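You operate a simulated robot arm through the tools that you are given. There is no shell and no other tool.

You are at the controls of a simulated robot arm. One attempt, no reset.

## Task
Move the purple plug to socket 1 and the white plug to socket 7, then switch the logger back on.
Fine: switch the logger off before a plug comes out; leave the other plugs in.

Only the result counts: the job must be done as asked and must still hold three seconds after the hand-in. Knocking over, shifting, dropping, spilling or breaking anything else fails it.

## Robot
A 7-joint arm with a two-finger parallel gripper, fixed in place. Base frame: the origin is on the floor under the middle of its stand, x ahead of it, y to its left, z up. Units: m, rad, N and s.
With the tool pointing down near the work surface it reaches from about 0.5 to 0.94 m from the base axis. Its first joint turns from -2.897 to 2.897 rad. Payload 3.91 kg.
Tool frame: the origin (TCP) lies between the finger pads and is the grasp point; the fingertips stand 0.03 m ahead of it; z points along the fingers, y is the line along which they close. The gripper opens to 0.11 m. The fingers are 0.02 m wide and 0.01 m thick; the gripper's body (0.048 by 0.112 m) begins 0.055 m behind the TCP.
Orientation is that of the tool frame in the base frame, as [roll, pitch, yaw] about the fixed x, y, z axes, in that order (R = Rz(yaw) Ry(pitch) Rx(roll)). With the fingers straight down and closing along the base's y, the tool's x points along the base's -x, its y along +y and its z along -z.

## Interface
- The arm moves only by the tool step_arm. Its argument "deltas" is a list of rows, each a list of 7 numbers: the closure, from 0 (fully open) to 1 (shut), then the shift along the base's x, y, z in cm, then the turn, a rotation vector about the base's x, y, z in rad. In form: [[claw, x, y, z, wx, wy, wz], ...]. A call has 1 to 20 rows; each row is the pose to reach, as a shift and turn from the pose commanded when the call began. Each row takes 0.2 s and may step no farther than 0.05 m and 0.15 rad from the row before; otherwise, or with a gripper value out of range, the whole call is refused. Where a pose cannot be reached the arm comes as near as it can. A force on the tool above 40 N (or 10 N above the force at the start of the call, whichever is more), or a blocked arm, ends the call early, and 0.2 s more pass. Each finger travels about 0.072 m/s and halts on what it meets, pressing with about 31 N; the grip force reading is that of the motor and also rises with nothing between the fingers. The clock runs only during rows and for 0.2 s after the last one: add rows that repeat a pose to give the fingers time. It gives the time, the measured TCP pose, the force on the tool (base axes), the opening and the grip force at its end, in the units of the frame above (readings bear some noise), with the torque about the TCP (base axes, N m) and any sound that the robot's microphone picked up.
- Cameras (640 x 400 px; columns grow to the right, rows downward): "scene" is fixed at [0.2224, -0.6462, 1.5004]; the picture's right is [0.55, -0.84, 0.00], its down [-0.52, -0.34, -0.78] and it looks along [0.65, 0.43, -0.63] (base axes); focal length 330 px, centre (320, 200). "wrist" rides on the gripper at [0.072, 0.017, -0.103] in the tool frame; the picture's right is [-0.23, 0.97, 0.00], its down [-0.76, -0.18, -0.62] and it looks along [-0.61, -0.14, 0.78] (tool axes); focal length 222 px, centre (320, 200). There is no depth. A picture from a camera that has moved, and an enlarged one, comes with that camera's place and axes in the base frame and with its lens. The place of the scene camera against the robot may be out by one fixed shift of up to 0.012 m in any direction.
- get_image(camera): a new picture of that camera. The clock stands still meanwhile.
- move_column(by): slides the trunk up (or, below 0, down) by that many m; the arm rides with it, the base frame stays. It gives what a move gives, with no picture.
- enlarge(camera, box): a new picture of the part [left, top, right, bottom] of that camera's present view, enlarged. The clock stands still meanwhile.
- job_done(): hands the job in; it is judged then, once.

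Places have to be worked out from the pictures, the camera data and where the tool is seen. Open the gripper and draw the arm clear of the work before you hand the job in, unless the task says otherwise.

The tools are called after "Request:" as name(argument=value, ...) on one line, values as JSON. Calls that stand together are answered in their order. step_arm: Moves the arm, as the interface text tells. Its arguments: {"type":"object","properties":{"deltas":{"type":"array","items":{"type":"array","items":{"type":"number"}}}},"required":["deltas"]} The other tools are called the same way: move_column (by) moves the trunk up or down; get_image (camera) takes a picture; enlarge (camera, box) takes an enlarged picture of a part of a camera's view; job_done () hands the job in.

At the start:

```text
t: 0.0
eef_pos: [0.3561, -0.3226, 1.2012]
orientation: [-3.141, -0.001, 3.141]
contact_force: [0.1, -0.6, -0.5]
ft_torque: [-0.01, 0.0, 0.01]
finger_gap: 0.1101
grasp_force: 0.0
trunk travel left (down, up): [-0.625, 0.057]
```

scene: 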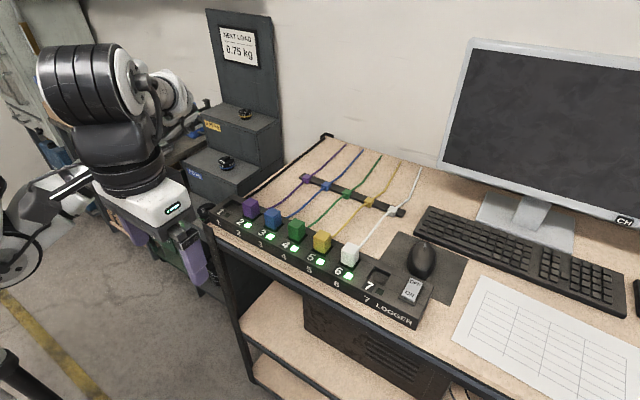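
wrist: 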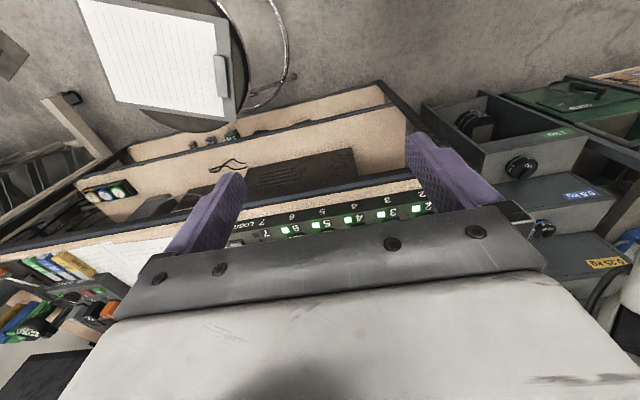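

I start by looking closely at the socket strip and the switch before moving anything.

Request:
enlarge(camera="scene", box=[200, 170, 360, 270])

Request:
enlarge(camera="scene", box=[310, 230, 470, 330])

Request:
enlarge(camera="scene", box=[200, 120, 456, 280])

```text
4.00 times, centred on (280, 220) of scene
camera zoom: at [0.2224, -0.6462, 1.5004], right [0.55, -0.84, 0.0], down [-0.52, -0.34, -0.78], along [0.65, 0.43, -0.63], focal length 1320 px, centre (480, 120)
```

zoom: 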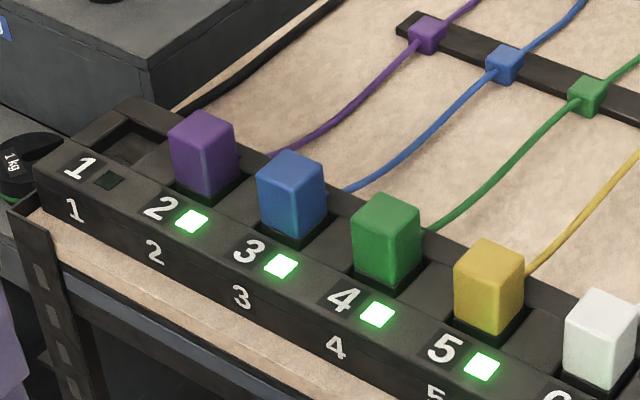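

```text
4.00 times, centred on (390, 280) of scene
camera zoom: at [0.2224, -0.6462, 1.5004], right [0.55, -0.84, 0.0], down [-0.52, -0.34, -0.78], along [0.65, 0.43, -0.63], focal length 1320 px, centre (40, -120)
```

zoom: 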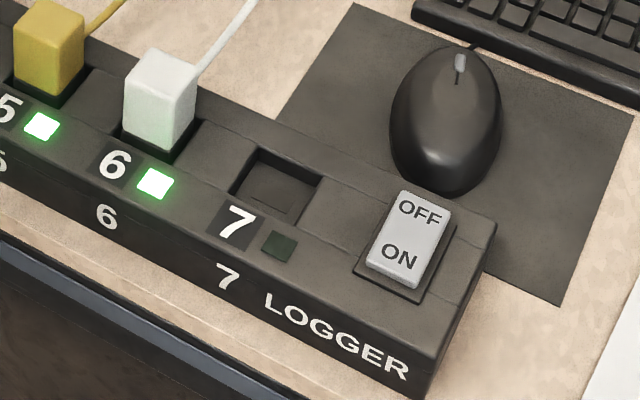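

```text
2.50 times, centred on (328, 200) of scene
camera zoom: at [0.2224, -0.6462, 1.5004], right [0.55, -0.84, 0.0], down [-0.52, -0.34, -0.78], along [0.65, 0.43, -0.63], focal length 825 px, centre (300, 200)
```

zoom: 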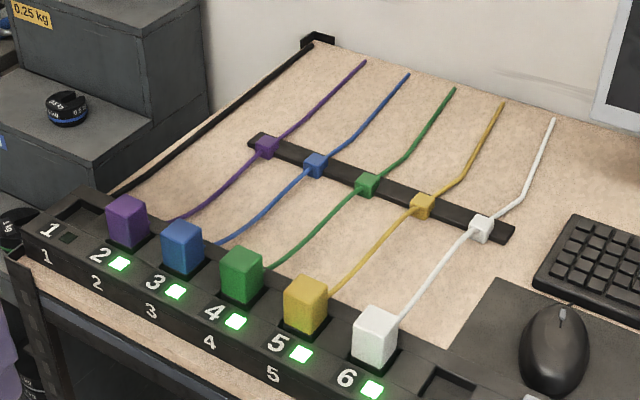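

From the two views I put the strip top near z≈0.98, with the LED row at x≈0.59. Sockets are about 0.065 m apart along y: socket 2 at y≈-0.19, socket 7 at y≈-0.51, and the switch near (0.62, -0.58). I move above the socket 6–7 area, staying high, for a closer wrist view.

Request:
step_arm(deltas=[[0, 3, -3, 0, 0, 0, 0], [0, 6, -6, 0, 0, 0, 0], [0, 9, -9, 0, 0, 0, 0], [0, 12, -12, 0, 0, 0, 0], [0, 15, -15, 0, 0, 0, 0], [0, 18, -18, 0, 0, 0, 0], [0, 20, -20, 0, 0, 0, 0], [0, 20, -20, 0, 0, 0, 0]])

Request:
get_image(camera="wrist")

Request:
get_image(camera="scene")

```text
t: 1.8
eef_pos: [0.5568, -0.5223, 1.2]
orientation: [-3.141, 0.0, 3.14]
contact_force: [0.2, 0.4, 0.3]
ft_torque: [-0.01, -0.01, -0.01]
finger_gap: 0.1097
grasp_force: 0.0
trunk travel left (down, up): [-0.625, 0.057]
```

```text
taken
camera wrist: at [0.4844, -0.507, 1.3047], right [0.23, 0.97, 0.0], down [0.76, -0.18, 0.62], along [0.61, -0.14, -0.78], focal length 222 px, centre (320, 200)
```

wrist: 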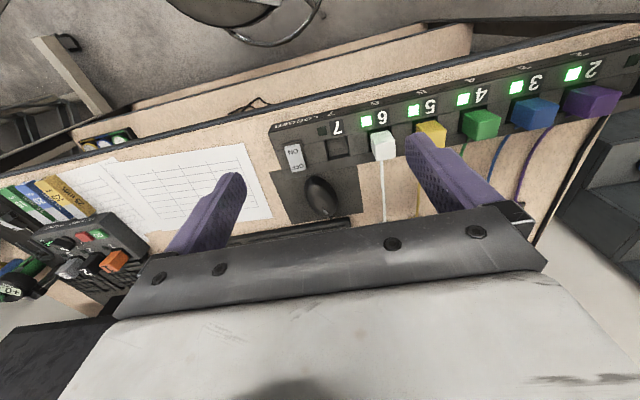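

```text
taken
```

scene: 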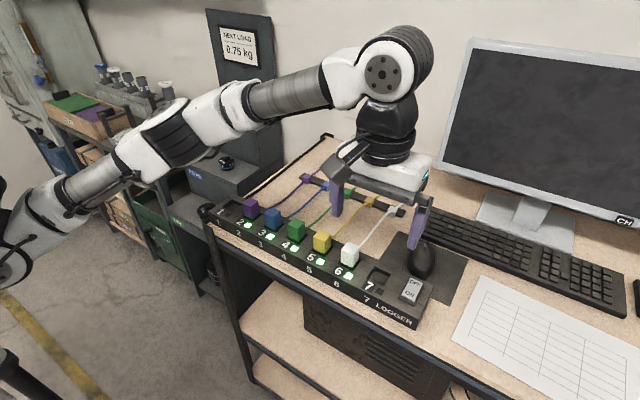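

The strip, the plugs and the switch are now in the wrist view. I enlarge it to get precise pixel positions.

Request:
enlarge(camera="wrist", box=[260, 90, 420, 190])

Request:
enlarge(camera="wrist", box=[400, 50, 640, 200])

```text
4.00 times, centred on (340, 140) of wrist
camera zoom: at [0.4844, -0.507, 1.3047], right [0.23, 0.97, 0.0], down [0.76, -0.18, 0.62], along [0.61, -0.14, -0.78], focal length 888 px, centre (240, 440)
```

zoom: 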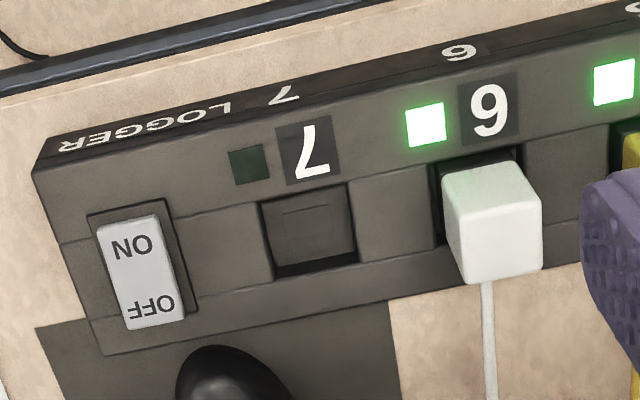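

```text
2.67 times, centred on (520, 125) of wrist
camera zoom: at [0.4844, -0.507, 1.3047], right [0.23, 0.97, 0.0], down [0.76, -0.18, 0.62], along [0.61, -0.14, -0.78], focal length 592 px, centre (-213, 400)
```

zoom: 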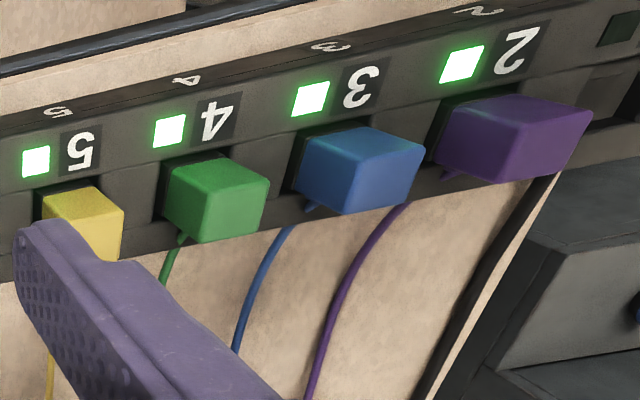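

From the two wrist views I get the strip top at z≈0.96, the sockets at x≈0.65 with about 0.07 m pitch (socket 7 at y≈-0.515), and the switch near (0.647, -0.589). I close the gripper and move above the switch for another look.

Request:
step_arm(deltas=[[0.2, 2.5, -2, 0, 0, 0, 0], [0.5, 5, -4, -2, 0, 0, 0], [0.8, 7.5, -6.6, -5, 0, 0, 0], [1, 8.8, -6.6, -8, 0, 0, 0], [1, 8.8, -6.6, -8, 0, 0, 0], [1, 8.8, -6.6, -8, 0, 0, 0]])

Request:
get_image(camera="wrist")

Request:
enlarge(camera="wrist", box=[220, 60, 420, 185])

Request:
enlarge(camera="scene", box=[330, 180, 490, 330])

```text
t: 3.2
eef_pos: [0.6327, -0.5689, 1.1188]
orientation: [3.141, 0.0, 3.14]
contact_force: [0.9, 0.6, 0.0]
ft_torque: [0.01, 0.0, 0.05]
finger_gap: 0.0
grasp_force: 31.1
out of reach, approached as far as the arm can: row 2, 3, 4, 5, 6
trunk travel left (down, up): [-0.625, 0.057]
```

```text
taken
camera wrist: at [0.5596, -0.5531, 1.2227], right [0.23, 0.97, 0.0], down [0.76, -0.18, 0.62], along [0.61, -0.14, -0.78], focal length 222 px, centre (320, 200)
```

wrist: 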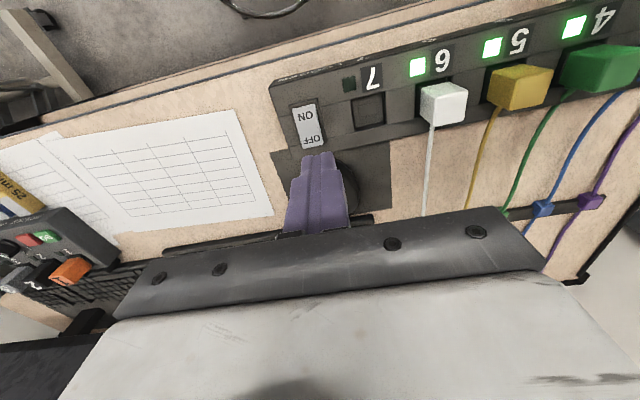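

```text
3.20 times, centred on (320, 122) of wrist
camera zoom: at [0.5596, -0.5531, 1.2227], right [0.23, 0.97, 0.0], down [0.76, -0.18, 0.62], along [0.61, -0.14, -0.78], focal length 711 px, centre (320, 448)
```

zoom: 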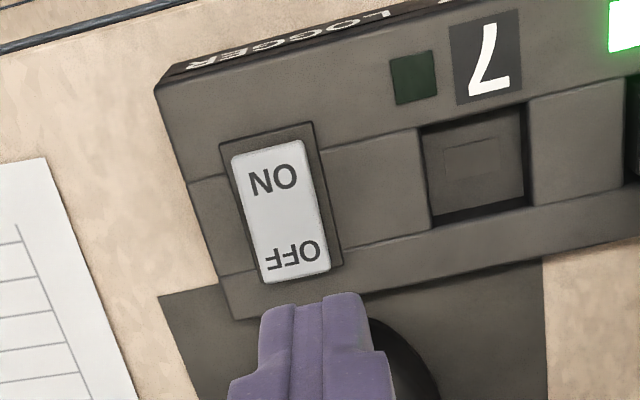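

```text
2.67 times, centred on (410, 255) of scene
camera zoom: at [0.2224, -0.6462, 1.5004], right [0.55, -0.84, 0.0], down [-0.52, -0.34, -0.78], along [0.65, 0.43, -0.63], focal length 880 px, centre (80, 53)
```

zoom: 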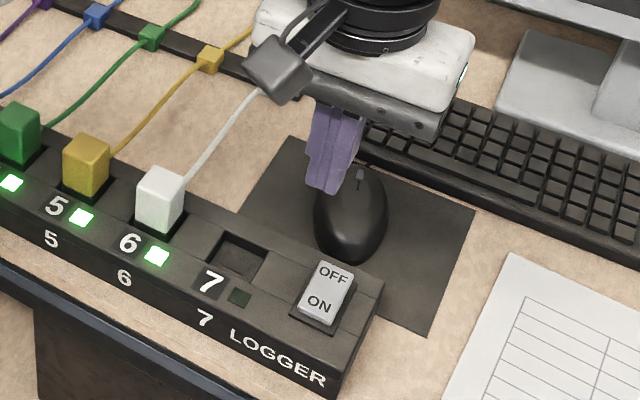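

The switch rocker is centred near (0.650, -0.588): the OFF end is at x≈0.664, the ON end at x≈0.636, with its top at z≈0.97. The arm hit its reach limit at this height because the shoulder is lower than the wrist. I raise the trunk to gain reach before going down.

Request:
move_column(by=0.055)

```text
t: 4.2
eef_pos: [0.632, -0.5686, 1.1743]
orientation: [3.142, 0.001, 3.141]
contact_force: [0.9, -0.7, 0.4]
ft_torque: [0.02, -0.05, 0.03]
finger_gap: 0.0
grasp_force: 31.2
trunk travel left (down, up): [-0.68, 0.002]
```

The TCP is now at (0.632, -0.569, 1.174). I go straight down 10 cm to see how the commanded pose and the reach behave; the tips stay about 7 cm above the switch.

Request:
step_arm(deltas=[[1, 0, 0, -3, 0, 0, 0], [1, 0, 0, -6, 0, 0, 0], [1, 0, 0, -9, 0, 0, 0], [1, 0, 0, -10, 0, 0, 0], [1, 0, 0, -10, 0, 0, 0]])

```text
t: 5.4
eef_pos: [0.6329, -0.5683, 1.0741]
orientation: [-3.14, 0.0, -3.141]
contact_force: [0.7, -0.7, -0.2]
ft_torque: [0.01, -0.01, 0.05]
finger_gap: 0.0
grasp_force: 31.2
trunk travel left (down, up): [-0.68, 0.002]
```

The commanded pose follows the measured one. I move over the OFF end at about (0.667, -0.588), z≈1.04, and look again.

Request:
step_arm(deltas=[[1, 1.7, -1, -1.5, 0, 0, 0], [1, 3.4, -2, -3, 0, 0, 0], [1, 3.4, -2, -3, 0, 0, 0]])

Request:
get_image(camera="wrist")

Request:
enlarge(camera="wrist", box=[220, 60, 420, 185])

Request:
enlarge(camera="scene", box=[350, 210, 478, 290])

```text
t: 6.2
eef_pos: [0.6599, -0.5829, 1.043]
orientation: [3.141, 0.0, 3.14]
contact_force: [-1.4, -0.5, 0.9]
ft_torque: [-0.01, 0.0, 0.02]
finger_gap: 0.0
grasp_force: 30.2
out of reach, approached as far as the arm can: row 2, 3
trunk travel left (down, up): [-0.68, 0.002]
```

```text
taken
camera wrist: at [0.5875, -0.5672, 1.1478], right [0.23, 0.97, 0.0], down [0.76, -0.18, 0.62], along [0.61, -0.14, -0.78], focal length 222 px, centre (320, 200)
```

wrist: 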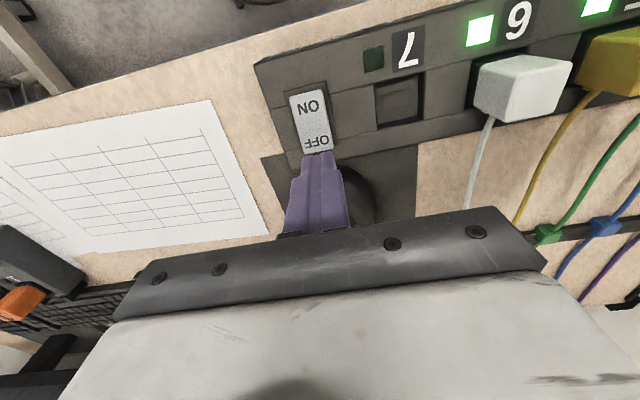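

```text
3.20 times, centred on (320, 122) of wrist
camera zoom: at [0.5875, -0.5672, 1.1478], right [0.23, 0.97, 0.0], down [0.76, -0.18, 0.62], along [0.61, -0.14, -0.78], focal length 711 px, centre (320, 448)
```

zoom: 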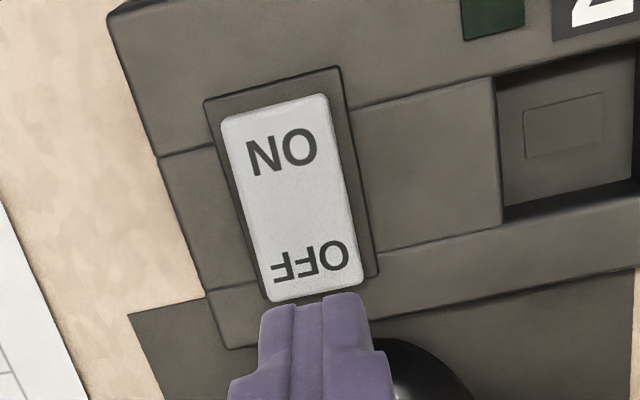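

```text
5.00 times, centred on (414, 250) of scene
camera zoom: at [0.2224, -0.6462, 1.5004], right [0.55, -0.84, 0.0], down [-0.52, -0.34, -0.78], along [0.65, 0.43, -0.63], focal length 1651 px, centre (-150, -50)
```

zoom: 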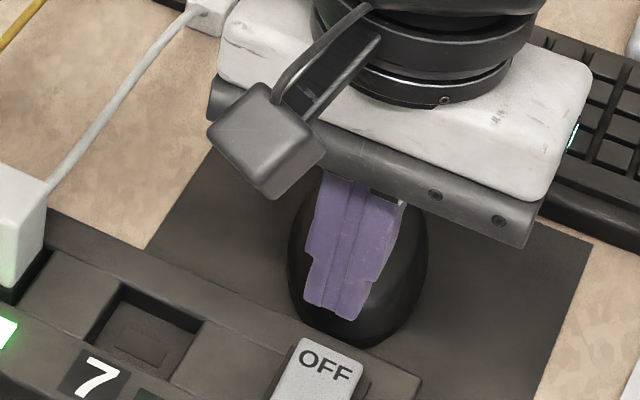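

The OFF label is at (0.6645, -0.588), z≈0.969. All LEDs of the plugged sockets are lit, so the logger is on. I lower toward the OFF end, since reach grows as I go down, and stop the tips about 1 cm above it.

Request:
step_arm(deltas=[[1, 0, 0, -1.5, 0, 0, 0], [1, 0.3, -0.3, -2.5, 0, 0, 0], [1, 0.6, -0.55, -3.2, 0, 0, 0], [1, 0.6, -0.55, -3.2, 0, 0, 0]])

Request:
enlarge(camera="wrist", box=[220, 60, 420, 185])

Request:
enlarge(camera="scene", box=[350, 230, 478, 310])

```text
t: 7.2
eef_pos: [0.6644, -0.5833, 1.0117]
orientation: [-3.141, 0.0, 3.141]
contact_force: [0.0, 0.4, 0.2]
ft_torque: [0.0, 0.0, 0.0]
finger_gap: 0.0
grasp_force: 31.2
out of reach, approached as far as the arm can: row 3, 4
trunk travel left (down, up): [-0.68, 0.002]
```

```text
3.20 times, centred on (320, 122) of wrist
camera zoom: at [0.5911, -0.5673, 1.1153], right [0.23, 0.97, 0.0], down [0.76, -0.18, 0.62], along [0.61, -0.14, -0.78], focal length 711 px, centre (320, 448)
```

zoom: 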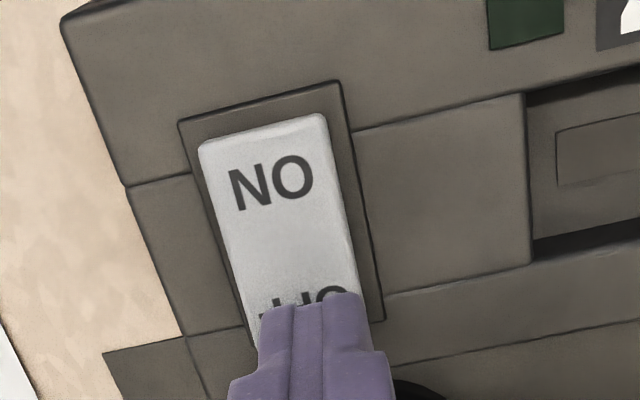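

```text
5.00 times, centred on (414, 270) of scene
camera zoom: at [0.2224, -0.6462, 1.5004], right [0.55, -0.84, 0.0], down [-0.52, -0.34, -0.78], along [0.65, 0.43, -0.63], focal length 1651 px, centre (-150, -150)
```

zoom: 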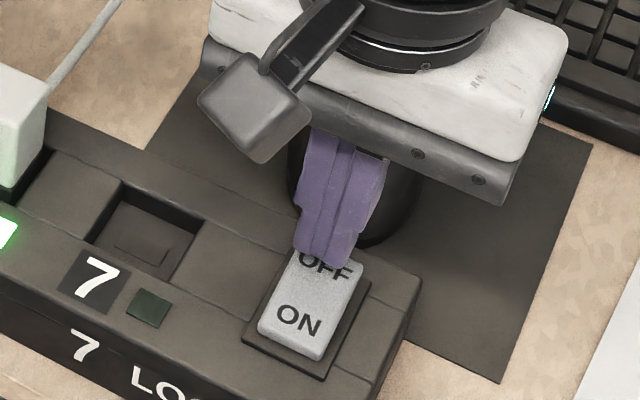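

The closed tips are over the OFF end, offset about 5 mm in y, which is still inside the rocker's width. I press down gently in small steps and watch the force and any click.

Request:
step_arm(deltas=[[1, 0, 0, -0.4, 0, 0, 0], [1, 0, 0, -0.8, 0, 0, 0], [1, 0, 0, -1.2, 0, 0, 0], [1, 0, 0, -1.4, 0, 0, 0]])

Request:
enlarge(camera="wrist", box=[220, 40, 540, 185])

Request:
enlarge(camera="scene", box=[310, 230, 470, 330])

```text
t: 8.2
eef_pos: [0.6644, -0.5836, 1.0038]
orientation: [-3.136, 0.004, -3.141]
contact_force: [8.6, -6.7, 28.2]
ft_torque: [-0.23, 0.0, -0.14]
finger_gap: 0.0001
grasp_force: 30.6
trunk travel left (down, up): [-0.68, 0.002]
```

```text
2.00 times, centred on (380, 112) of wrist
camera zoom: at [0.5909, -0.5664, 1.1065], right [0.23, 0.97, -0.01], down [0.76, -0.17, 0.63], along [0.61, -0.15, -0.78], focal length 444 px, centre (200, 375)
```

zoom: 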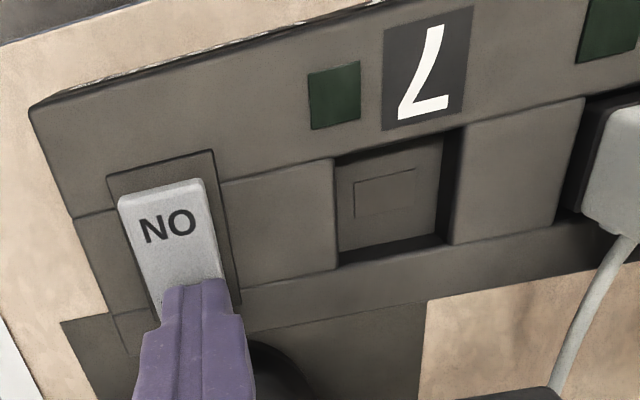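

```text
4.00 times, centred on (390, 280) of scene
camera zoom: at [0.2224, -0.6462, 1.5004], right [0.55, -0.84, 0.0], down [-0.52, -0.34, -0.78], along [0.65, 0.43, -0.63], focal length 1320 px, centre (40, -120)
```

zoom: 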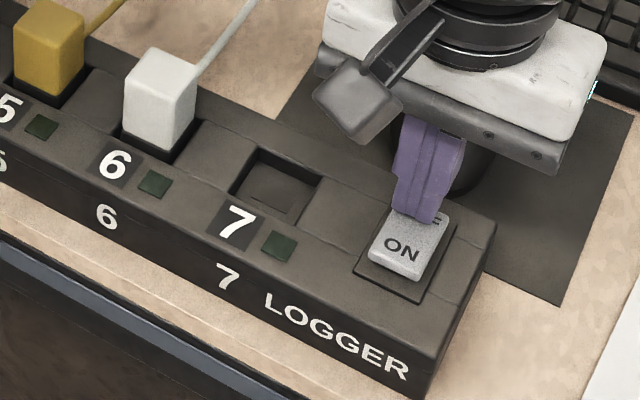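

All the LEDs went dark and the rocker's OFF side is down, so the logger is off. I lift away and travel high over to the purple plug, with socket 2 expected at (0.654, -0.164), part-opening the gripper on the way.

Request:
step_arm(deltas=[[1, 0, 0, 3, 0, 0, 0], [1, -0.5, 0, 6, 0, 0, 0], [1, -1.5, 1, 9.5, 0, 0, 0], [0.8, -2.5, 4.5, 12, 0, 0, 0], [0.6, -3, 9, 12, 0, 0, 0], [0.45, -3, 13.5, 12, 0, 0, 0], [0.45, -3, 18, 12, 0, 0, 0], [0.45, -3, 22.5, 12, 0, 0, 0], [0.45, -3, 27, 12, 0, 0, 0], [0.45, -3, 31.5, 12, 0, 0, 0], [0.45, -3, 36, 12, 0, 0, 0], [0.45, -3, 40.5, 12, 0, 0, 0], [0.45, -3, 42, 12, 0, 0, 0], [0.45, -3, 42, 12, 0, 0, 0]])

Request:
get_image(camera="wrist")

Request:
get_image(camera="scene")

```text
t: 11.2
eef_pos: [0.6349, -0.1623, 1.1186]
orientation: [-3.138, 0.0, 3.14]
contact_force: [0.6, 0.3, -0.9]
ft_torque: [0.01, -0.01, 0.02]
finger_gap: 0.0606
grasp_force: 0.1
trunk travel left (down, up): [-0.68, 0.002]
```

```text
taken
camera wrist: at [0.5618, -0.1463, 1.2219], right [0.23, 0.97, 0.0], down [0.76, -0.18, 0.62], along [0.61, -0.14, -0.78], focal length 222 px, centre (320, 200)
```

wrist: 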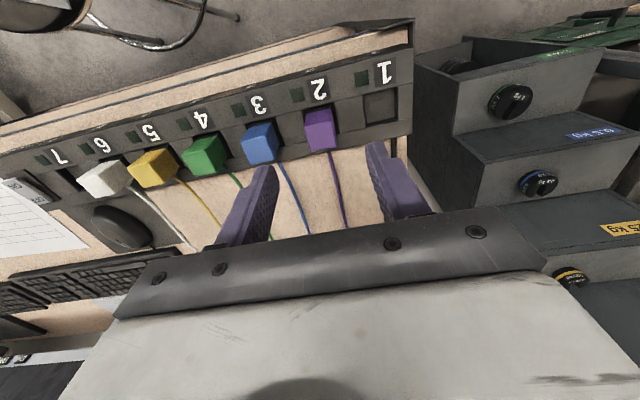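

```text
taken
```

scene: 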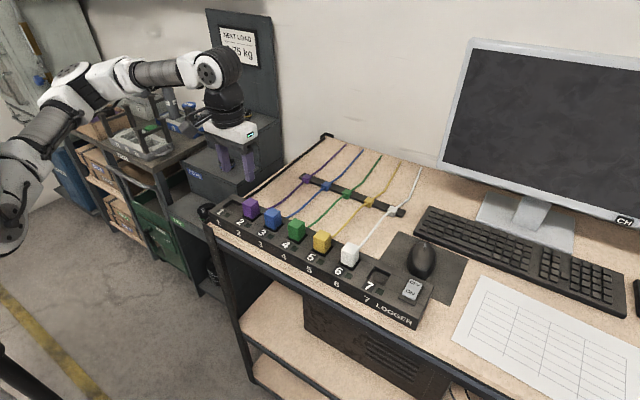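

The purple plug and the empty socket 1 are in view. I enlarge the picture to locate both.

Request:
enlarge(camera="wrist", box=[260, 50, 420, 150])

Request:
enlarge(camera="scene", box=[200, 170, 328, 250])

```text
4.00 times, centred on (340, 100) of wrist
camera zoom: at [0.5618, -0.1463, 1.2219], right [0.23, 0.97, 0.0], down [0.76, -0.18, 0.62], along [0.61, -0.14, -0.78], focal length 888 px, centre (240, 600)
```

zoom: 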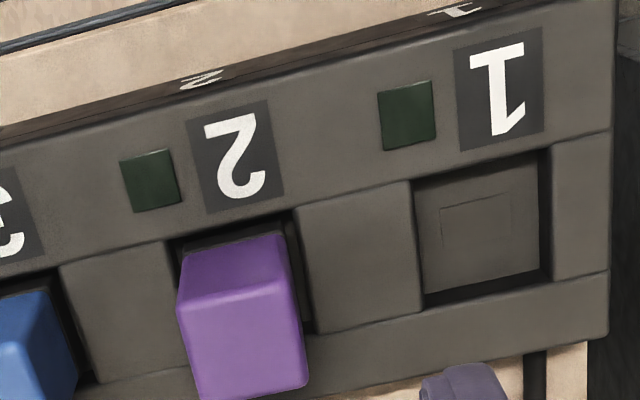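

```text
5.00 times, centred on (264, 210) of scene
camera zoom: at [0.2224, -0.6462, 1.5004], right [0.55, -0.84, 0.0], down [-0.52, -0.34, -0.78], along [0.65, 0.43, -0.63], focal length 1651 px, centre (600, 150)
```

zoom: 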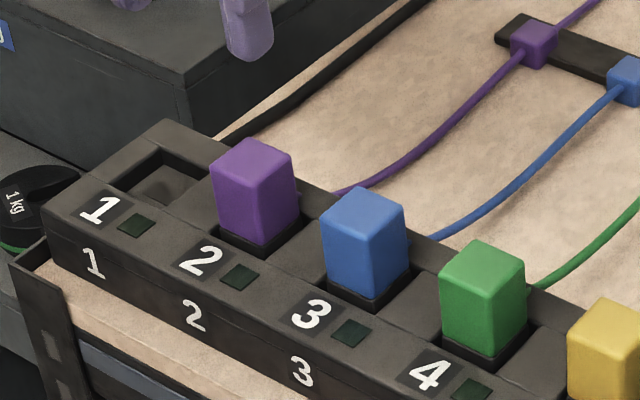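

I place the purple plug at (0.6515, -0.1667) with its top at z≈1.00, and it is about 27×29 mm. Socket 1's opening is centred at (0.651, -0.097) with the strip surface at z≈0.961. I move over the plug and stop the tips just above its top to check alignment.

Request:
step_arm(deltas=[[0.45, 0.8, -0.2, -2, 0, 0, 0], [0.45, 1.66, -0.45, -5, 0, 0, 0], [0.45, 1.66, -0.45, -7.5, 0, 0, 0], [0.45, 1.66, -0.45, -7.5, 0, 0, 0]])

Request:
get_image(camera="wrist")

Request:
enlarge(camera="scene", box=[200, 150, 328, 230])

```text
t: 12.2
eef_pos: [0.6509, -0.1667, 1.0408]
orientation: [3.141, 0.001, -3.141]
contact_force: [0.1, 0.0, -0.9]
ft_torque: [-0.01, 0.0, 0.04]
finger_gap: 0.0603
grasp_force: 0.1
trunk travel left (down, up): [-0.68, 0.002]
```

```text
taken
camera wrist: at [0.5782, -0.1518, 1.1454], right [0.23, 0.97, 0.0], down [0.76, -0.18, 0.62], along [0.61, -0.14, -0.78], focal length 222 px, centre (320, 200)
```

wrist: 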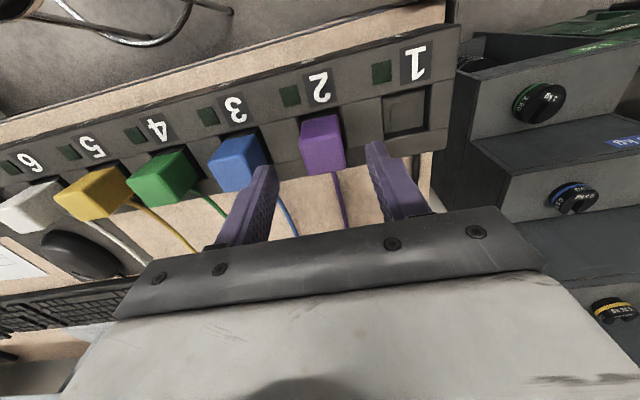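

```text
5.00 times, centred on (264, 190) of scene
camera zoom: at [0.2224, -0.6462, 1.5004], right [0.55, -0.84, 0.0], down [-0.52, -0.34, -0.78], along [0.65, 0.43, -0.63], focal length 1651 px, centre (600, 250)
```

zoom: 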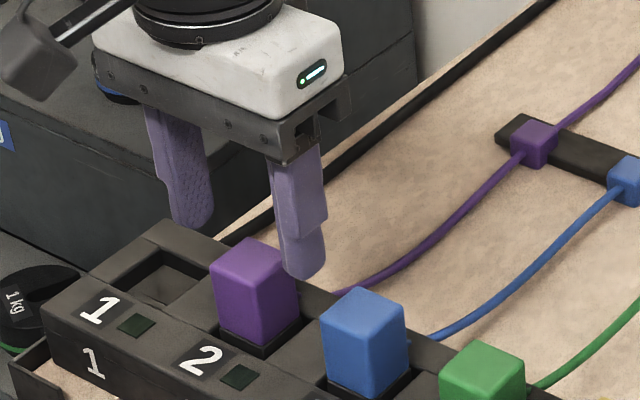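

The fingers appear to straddle the purple plug. I enlarge the picture to check the centring before descending.

Request:
enlarge(camera="wrist", box=[240, 80, 440, 205])

```text
3.20 times, centred on (340, 142) of wrist
camera zoom: at [0.5782, -0.1518, 1.1454], right [0.23, 0.97, 0.0], down [0.76, -0.18, 0.62], along [0.61, -0.14, -0.78], focal length 711 px, centre (256, 384)
```

zoom: 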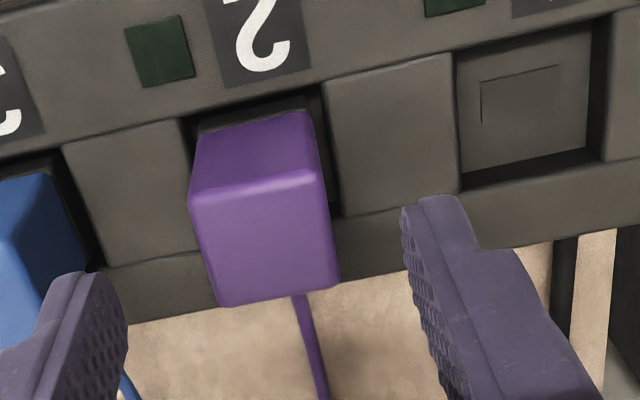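

The plug centre reads (0.6515, -0.1668) with its top at z≈1.00, and the TCP is centred on it. I descend to TCP z≈0.998, leaving the tips about 7 mm above the strip, then close.

Request:
step_arm(deltas=[[0.45, 0.05, 0, -1.5, 0, 0, 0], [0.45, 0.05, 0, -3, 0, 0, 0], [0.45, 0.05, 0, -4.3, 0, 0, 0], [0.45, 0.05, 0, -4.3, 0, 0, 0]])

Request:
enlarge(camera="scene", box=[200, 150, 328, 230])

Request:
get_image(camera="wrist")

```text
t: 13.2
eef_pos: [0.6498, -0.1676, 0.9992]
orientation: [-3.141, -0.001, 3.141]
contact_force: [0.8, 0.1, -0.1]
ft_torque: [0.01, -0.01, 0.01]
finger_gap: 0.0605
grasp_force: 0.0
trunk travel left (down, up): [-0.68, 0.002]
```

```text
5.00 times, centred on (264, 190) of scene
camera zoom: at [0.2224, -0.6462, 1.5004], right [0.55, -0.84, 0.0], down [-0.52, -0.34, -0.78], along [0.65, 0.43, -0.63], focal length 1651 px, centre (600, 250)
```

zoom: 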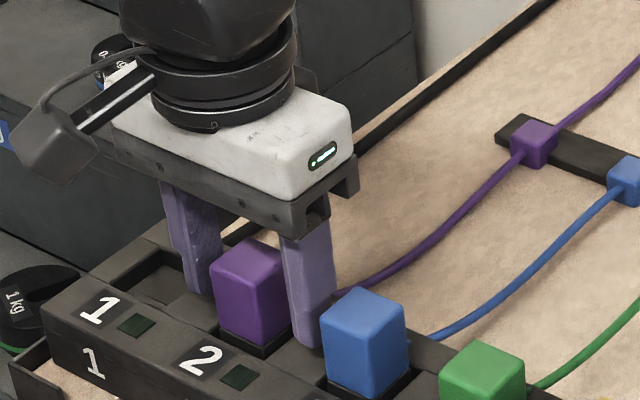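

```text
taken
camera wrist: at [0.5781, -0.1521, 1.1029], right [0.23, 0.97, 0.0], down [0.76, -0.18, 0.62], along [0.61, -0.14, -0.78], focal length 222 px, centre (320, 200)
```

wrist: 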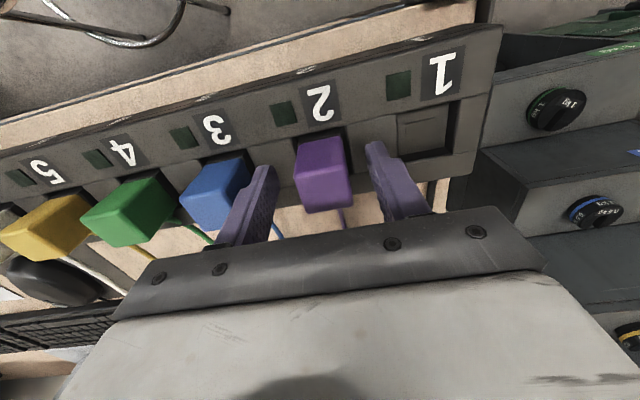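

The fingers straddle the purple plug clear of the blue one. I close on it.

Request:
step_arm(deltas=[[0.7, 0.1, 0.05, -0.1, 0, 0, 0], [1, 0.1, 0.05, -0.1, 0, 0, 0], [1, 0.1, 0.05, -0.1, 0, 0, 0], [1, 0.1, 0.05, -0.1, 0, 0, 0]])

Request:
enlarge(camera="wrist", box=[240, 80, 440, 205])

```text
t: 14.2
eef_pos: [0.6529, -0.1685, 0.9996]
orientation: [3.141, 0.0, 3.141]
contact_force: [-0.2, -0.5, 0.0]
ft_torque: [0.03, -0.01, 0.01]
finger_gap: 0.0294
grasp_force: 31.1
trunk travel left (down, up): [-0.68, 0.002]
```

```text
3.20 times, centred on (340, 142) of wrist
camera zoom: at [0.5793, -0.1517, 1.1022], right [0.23, 0.97, 0.0], down [0.76, -0.18, 0.62], along [0.61, -0.14, -0.78], focal length 711 px, centre (256, 384)
```

zoom: 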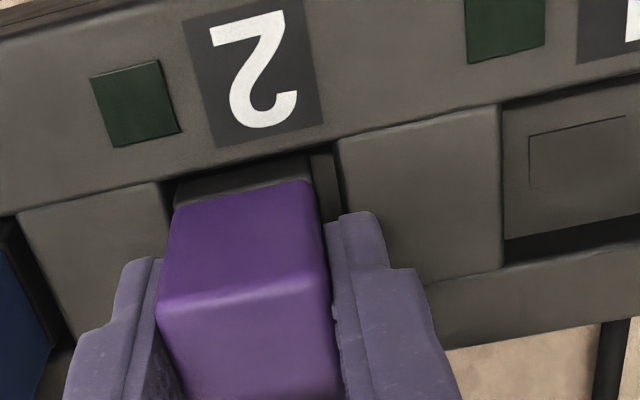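

I have a grip on the plug, 29.4 mm wide, with no side load. I pull straight up slowly.

Request:
step_arm(deltas=[[1, 0, 0, 0.5, 0, 0, 0], [1, 0, 0, 1, 0, 0, 0], [1, 0, 0, 1.5, 0, 0, 0], [1, 0, 0, 2, 0, 0, 0], [1, 0, 0, 2.5, 0, 0, 0], [1, 0, 0, 3, 0, 0, 0], [1, 0, 0, 3.5, 0, 0, 0], [1, 0, 0, 4, 0, 0, 0]])

Request:
get_image(camera="wrist")

Request:
enlarge(camera="scene", box=[200, 150, 328, 230])

```text
t: 16.0
eef_pos: [0.6528, -0.167, 1.0398]
orientation: [-3.14, 0.001, 3.141]
contact_force: [0.1, -0.3, 0.7]
ft_torque: [-0.04, 0.0, 0.02]
finger_gap: 0.029
grasp_force: 31.2
trunk travel left (down, up): [-0.68, 0.002]
```

```text
taken
camera wrist: at [0.5795, -0.1514, 1.1427], right [0.23, 0.97, 0.0], down [0.76, -0.18, 0.62], along [0.61, -0.14, -0.78], focal length 222 px, centre (320, 200)
```

wrist: 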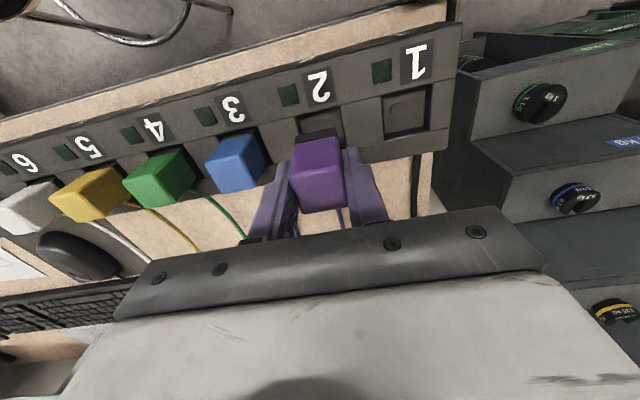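

```text
5.00 times, centred on (264, 190) of scene
camera zoom: at [0.2224, -0.6462, 1.5004], right [0.55, -0.84, 0.0], down [-0.52, -0.34, -0.78], along [0.65, 0.43, -0.63], focal length 1651 px, centre (600, 250)
```

zoom: 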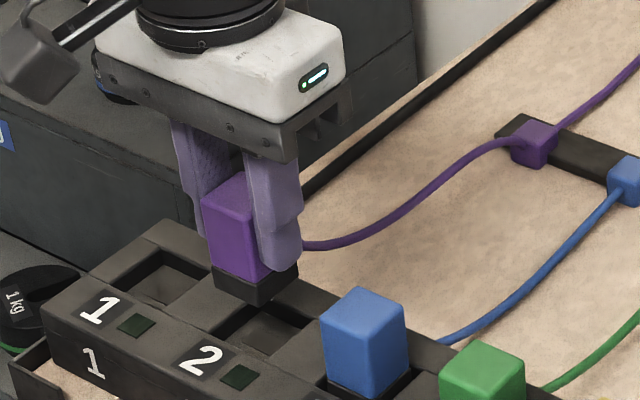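

The plug is out, hanging straight with its black base visible just above the strip. I raise it 2 cm more and shift it exactly one pitch (+7.0 cm in y) over socket 1.

Request:
step_arm(deltas=[[1, 0, 0, 1, 0, 0, 0], [1, 0, 0, 2, 0, 0, 0], [1, 0, 2, 2, 0, 0, 0], [1, 0, 4, 2, 0, 0, 0], [1, 0, 6, 2, 0, 0, 0], [1, 0, 7, 2, 0, 0, 0], [1, 0, 7, 2, 0, 0, 0], [1, 0, 7, 2, 0, 0, 0]])

Request:
get_image(camera="wrist")

Request:
enlarge(camera="wrist", box=[240, 60, 440, 185])

Request:
enlarge(camera="scene", box=[180, 140, 308, 220])

```text
t: 17.8
eef_pos: [0.6539, -0.0971, 1.0598]
orientation: [-3.14, 0.001, 3.14]
contact_force: [0.1, 0.0, 0.1]
ft_torque: [-0.01, -0.01, -0.02]
finger_gap: 0.0293
grasp_force: 31.0
trunk travel left (down, up): [-0.68, 0.002]
```

```text
taken
camera wrist: at [0.5795, -0.0813, 1.1625], right [0.23, 0.97, 0.0], down [0.76, -0.18, 0.62], along [0.61, -0.14, -0.78], focal length 222 px, centre (320, 200)
```

wrist: 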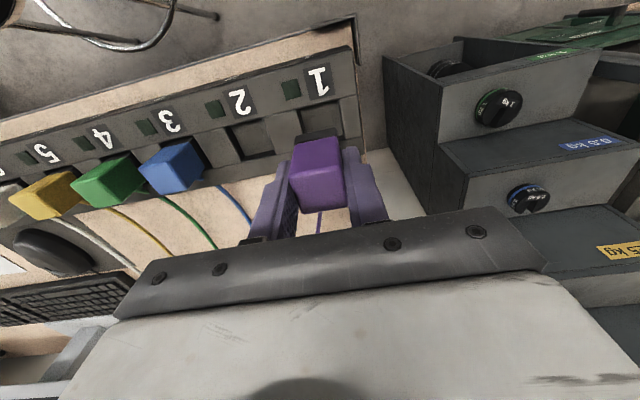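

```text
3.20 times, centred on (340, 122) of wrist
camera zoom: at [0.5795, -0.0813, 1.1625], right [0.23, 0.97, 0.0], down [0.76, -0.18, 0.62], along [0.61, -0.14, -0.78], focal length 711 px, centre (256, 448)
```

zoom: 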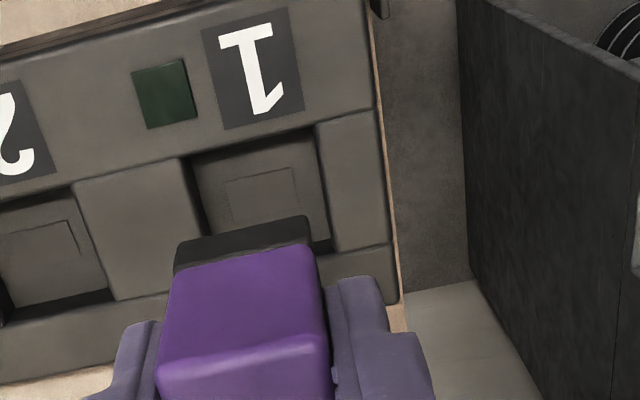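

```text
5.00 times, centred on (244, 180) of scene
camera zoom: at [0.2224, -0.6462, 1.5004], right [0.55, -0.84, 0.0], down [-0.52, -0.34, -0.78], along [0.65, 0.43, -0.63], focal length 1651 px, centre (700, 300)
```

zoom: 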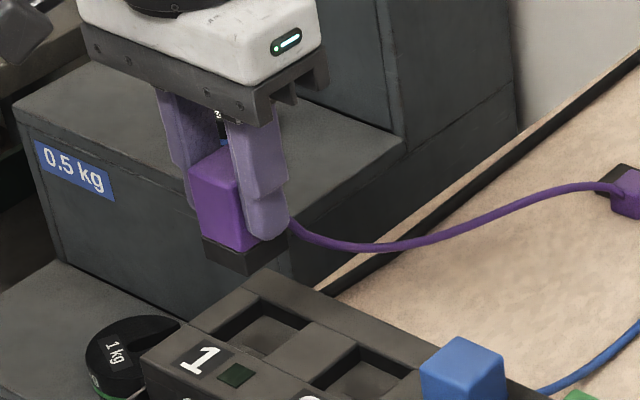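

Plug and socket 1 line up: the socket centre reads about (0.651, -0.0968) and the TCP is at y=-0.0971, with the cable free. I lower slowly by the same 6 cm that I lifted and watch the force.

Request:
step_arm(deltas=[[1, 0, 0, -1, 0, 0, 0], [1, 0, 0, -2, 0, 0, 0], [1, 0, 0, -2.5, 0, 0, 0], [1, 0, 0, -3, 0, 0, 0], [1, 0, 0, -3.5, 0, 0, 0]])

Request:
enlarge(camera="wrist", box=[240, 60, 440, 185])

Request:
enlarge(camera="scene", box=[180, 150, 308, 230])

```text
t: 19.0
eef_pos: [0.6519, -0.0966, 1.0243]
orientation: [-3.14, -0.001, 3.141]
contact_force: [-0.7, -0.6, -0.3]
ft_torque: [-0.02, 0.03, -0.02]
finger_gap: 0.0294
grasp_force: 31.1
trunk travel left (down, up): [-0.68, 0.002]
```

```text
3.20 times, centred on (340, 122) of wrist
camera zoom: at [0.5793, -0.0814, 1.1273], right [0.23, 0.97, 0.0], down [0.76, -0.18, 0.62], along [0.61, -0.14, -0.78], focal length 711 px, centre (256, 448)
```

zoom: 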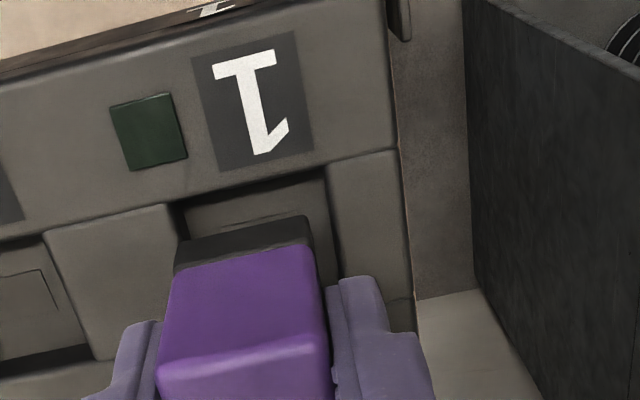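

```text
5.00 times, centred on (244, 190) of scene
camera zoom: at [0.2224, -0.6462, 1.5004], right [0.55, -0.84, 0.0], down [-0.52, -0.34, -0.78], along [0.65, 0.43, -0.63], focal length 1651 px, centre (700, 250)
```

zoom: 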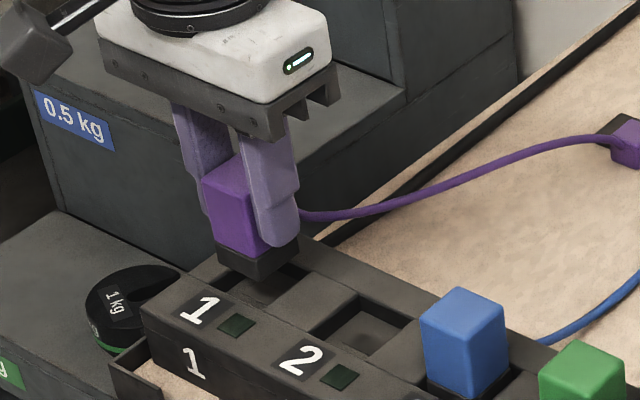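

The base is hovering right over the socket 1 opening, still with no contact. I continue down in fine steps to the seated height.

Request:
step_arm(deltas=[[1, 0, 0, -0.4, 0, 0, 0], [1, 0, 0, -0.8, 0, 0, 0], [1, 0, 0, -1.2, 0, 0, 0], [1, 0, 0, -1.6, 0, 0, 0], [1, 0, 0, -2.0, 0, 0, 0], [1, 0, 0, -2.3, 0, 0, 0], [1, 0, 0, -2.5, 0, 0, 0], [1, 0, 0, -2.5, 0, 0, 0]])

Request:
enlarge(camera="wrist", box=[240, 60, 440, 185])

Request:
enlarge(camera="scene", box=[180, 150, 308, 230])

```text
t: 20.8
eef_pos: [0.6513, -0.0982, 0.9985]
orientation: [-3.142, 0.0, 3.14]
contact_force: [-0.2, -0.3, -0.2]
ft_torque: [-0.01, -0.02, -0.02]
finger_gap: 0.0294
grasp_force: 31.0
trunk travel left (down, up): [-0.68, 0.002]
```

```text
3.20 times, centred on (340, 122) of wrist
camera zoom: at [0.5793, -0.0817, 1.1024], right [0.23, 0.97, 0.0], down [0.76, -0.18, 0.62], along [0.61, -0.14, -0.78], focal length 711 px, centre (256, 448)
```

zoom: 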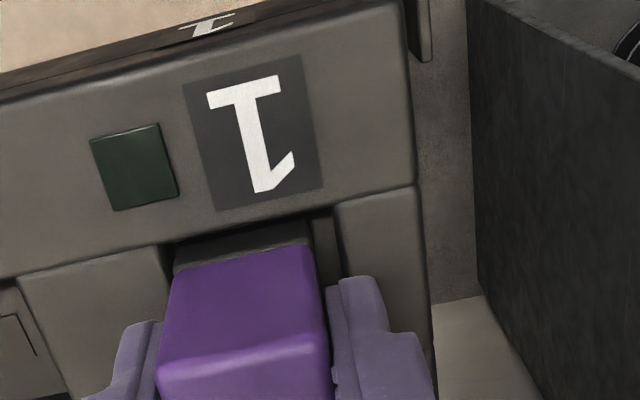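

```text
5.00 times, centred on (244, 190) of scene
camera zoom: at [0.2224, -0.6462, 1.5004], right [0.55, -0.84, 0.0], down [-0.52, -0.34, -0.78], along [0.65, 0.43, -0.63], focal length 1651 px, centre (700, 250)
```

zoom: 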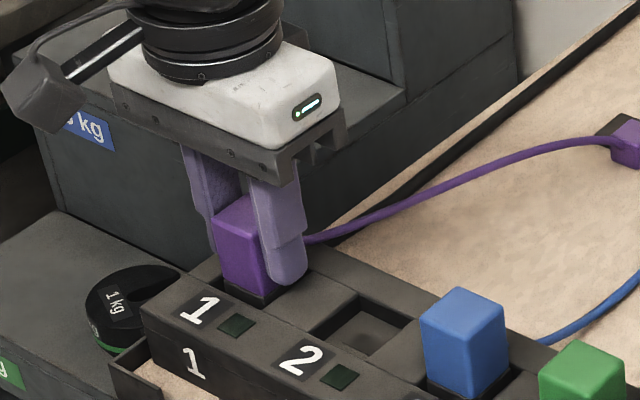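

The plug is in socket 1 at its original seated height, with no force on it. I press a few mm further to feel that it bottoms out.

Request:
step_arm(deltas=[[1, 0, 0, -0.15, 0, 0, 0], [1, 0, 0, -0.3, 0, 0, 0], [1, 0, 0, -0.3, 0, 0, 0]])

```text
t: 21.6
eef_pos: [0.6532, -0.0961, 0.9985]
orientation: [-3.141, 0.004, 3.14]
contact_force: [3.2, -0.2, 27.1]
ft_torque: [0.05, 0.07, 0.05]
finger_gap: 0.0296
grasp_force: 30.8
trunk travel left (down, up): [-0.68, 0.002]
```

It reads 27 N upward with no further travel, so the plug is bottomed in socket 1. I relax the push, open part-way and lift clear.

Request:
step_arm(deltas=[[1, 0, 0, 0.25, 0, 0, 0], [0.7, 0, 0, 0.25, 0, 0, 0], [0.45, 0, 0, 0.25, 0, 0, 0], [0.45, 0, 0, 0.25, 0, 0, 0], [0.45, 0, 0, 2.5, 0, 0, 0], [0.45, 0, 0, 5.5, 0, 0, 0], [0.45, 0, 0, 9, 0, 0, 0], [0.45, -1.5, 0, 12, 0, 0, 0], [0.45, -1.5, 0, 12, 0, 0, 0]])

Request:
get_image(camera="wrist")

Request:
enlarge(camera="wrist", box=[220, 50, 420, 175])

Request:
enlarge(camera="scene", box=[180, 150, 308, 230])

```text
t: 23.6
eef_pos: [0.6374, -0.0977, 1.1159]
orientation: [-3.141, 0.002, -3.14]
contact_force: [0.5, -0.2, -0.5]
ft_torque: [0.02, -0.01, 0.02]
finger_gap: 0.0608
grasp_force: 0.0
trunk travel left (down, up): [-0.68, 0.002]
```

```text
taken
camera wrist: at [0.5641, -0.0818, 1.2202], right [0.23, 0.97, 0.0], down [0.76, -0.18, 0.62], along [0.61, -0.14, -0.78], focal length 222 px, centre (320, 200)
```

wrist: 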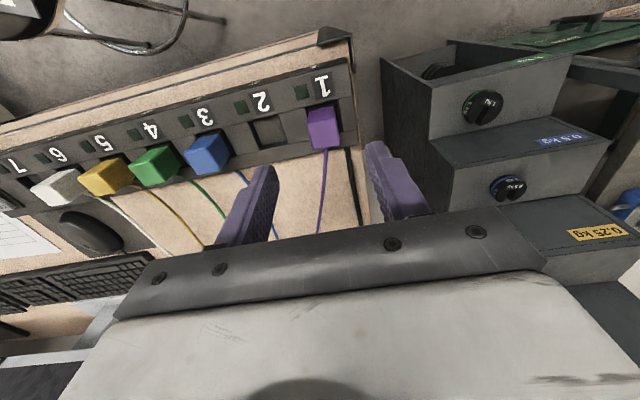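

```text
3.20 times, centred on (320, 112) of wrist
camera zoom: at [0.5641, -0.0818, 1.2202], right [0.23, 0.97, 0.0], down [0.76, -0.18, 0.62], along [0.61, -0.14, -0.78], focal length 711 px, centre (320, 480)
```

zoom: 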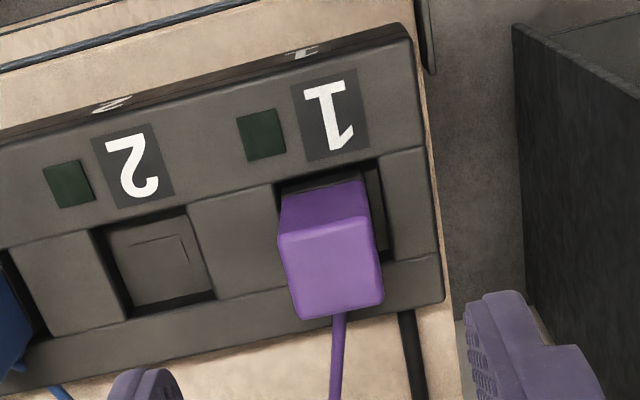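

```text
5.00 times, centred on (244, 190) of scene
camera zoom: at [0.2224, -0.6462, 1.5004], right [0.55, -0.84, 0.0], down [-0.52, -0.34, -0.78], along [0.65, 0.43, -0.63], focal length 1651 px, centre (700, 250)
```

zoom: 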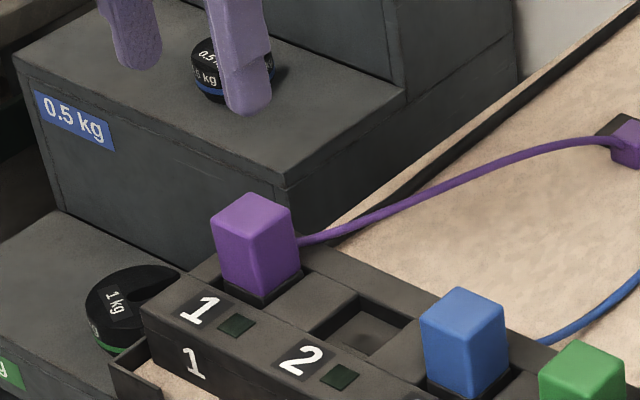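

Purple sits fully in socket 1 just like its neighbours. Now I travel high over to the white plug, expected at about (0.6515, -0.447).

Request:
step_arm(deltas=[[0.45, 0, -4.5, 0, 0, 0, 0], [0.45, 0, -9, 0, 0, 0, 0], [0.45, 0, -13.5, 0, 0, 0, 0], [0.45, 0, -18, 0, 0, 0, 0], [0.45, 0, -22.5, 0, 0, 0, 0], [0.45, 0, -27, 0, 0, 0, 0], [0.45, 0, -31.5, 0, 0, 0, 0], [0.45, 0, -34.9, 0, 0, 0, 0], [0.45, 0, -34.9, 0, 0, 0, 0]])

Request:
get_image(camera="wrist")

Request:
enlarge(camera="wrist", box=[220, 50, 420, 175])

Request:
enlarge(camera="scene", box=[300, 170, 460, 330])

```text
t: 25.6
eef_pos: [0.6378, -0.4461, 1.1174]
orientation: [-3.141, 0.0, 3.141]
contact_force: [0.3, -0.9, -0.4]
ft_torque: [0.04, 0.0, -0.01]
finger_gap: 0.0601
grasp_force: 0.1
trunk travel left (down, up): [-0.68, 0.002]
```

```text
taken
camera wrist: at [0.5643, -0.4312, 1.2205], right [0.23, 0.97, 0.0], down [0.76, -0.18, 0.62], along [0.61, -0.14, -0.78], focal length 222 px, centre (320, 200)
```

wrist: 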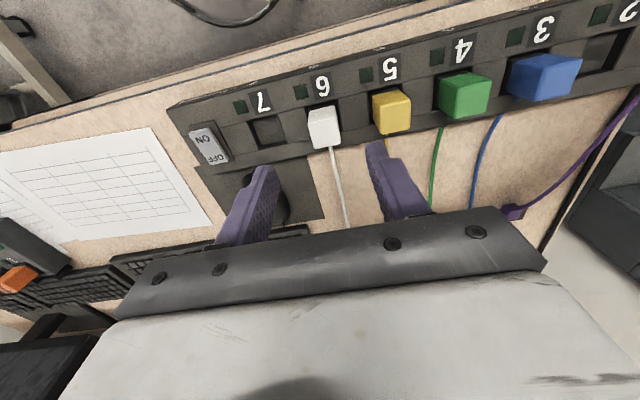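

```text
3.20 times, centred on (320, 112) of wrist
camera zoom: at [0.5643, -0.4312, 1.2205], right [0.23, 0.97, 0.0], down [0.76, -0.18, 0.62], along [0.61, -0.14, -0.78], focal length 711 px, centre (320, 480)
```

zoom: 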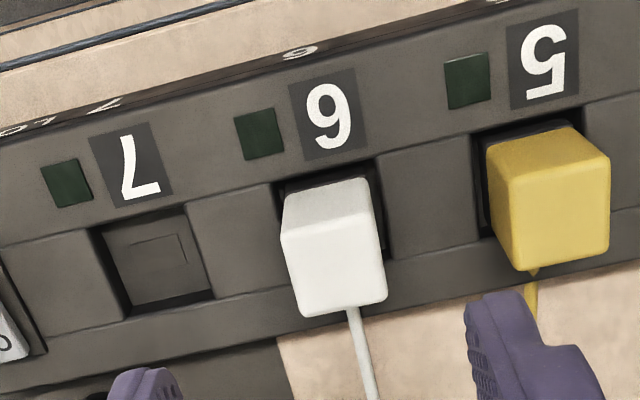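

```text
2.50 times, centred on (380, 250) of scene
camera zoom: at [0.2224, -0.6462, 1.5004], right [0.55, -0.84, 0.0], down [-0.52, -0.34, -0.78], along [0.65, 0.43, -0.63], focal length 825 px, centre (170, 75)
```

zoom: 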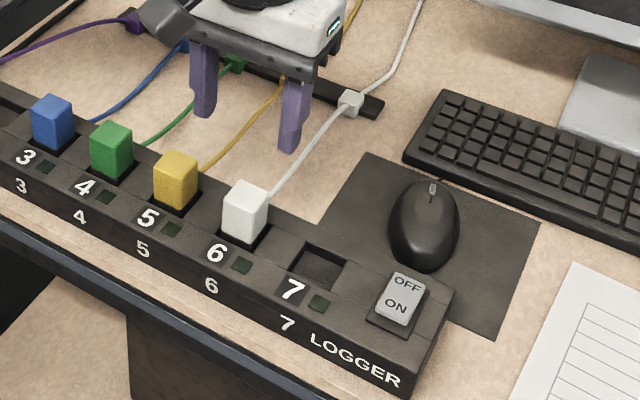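

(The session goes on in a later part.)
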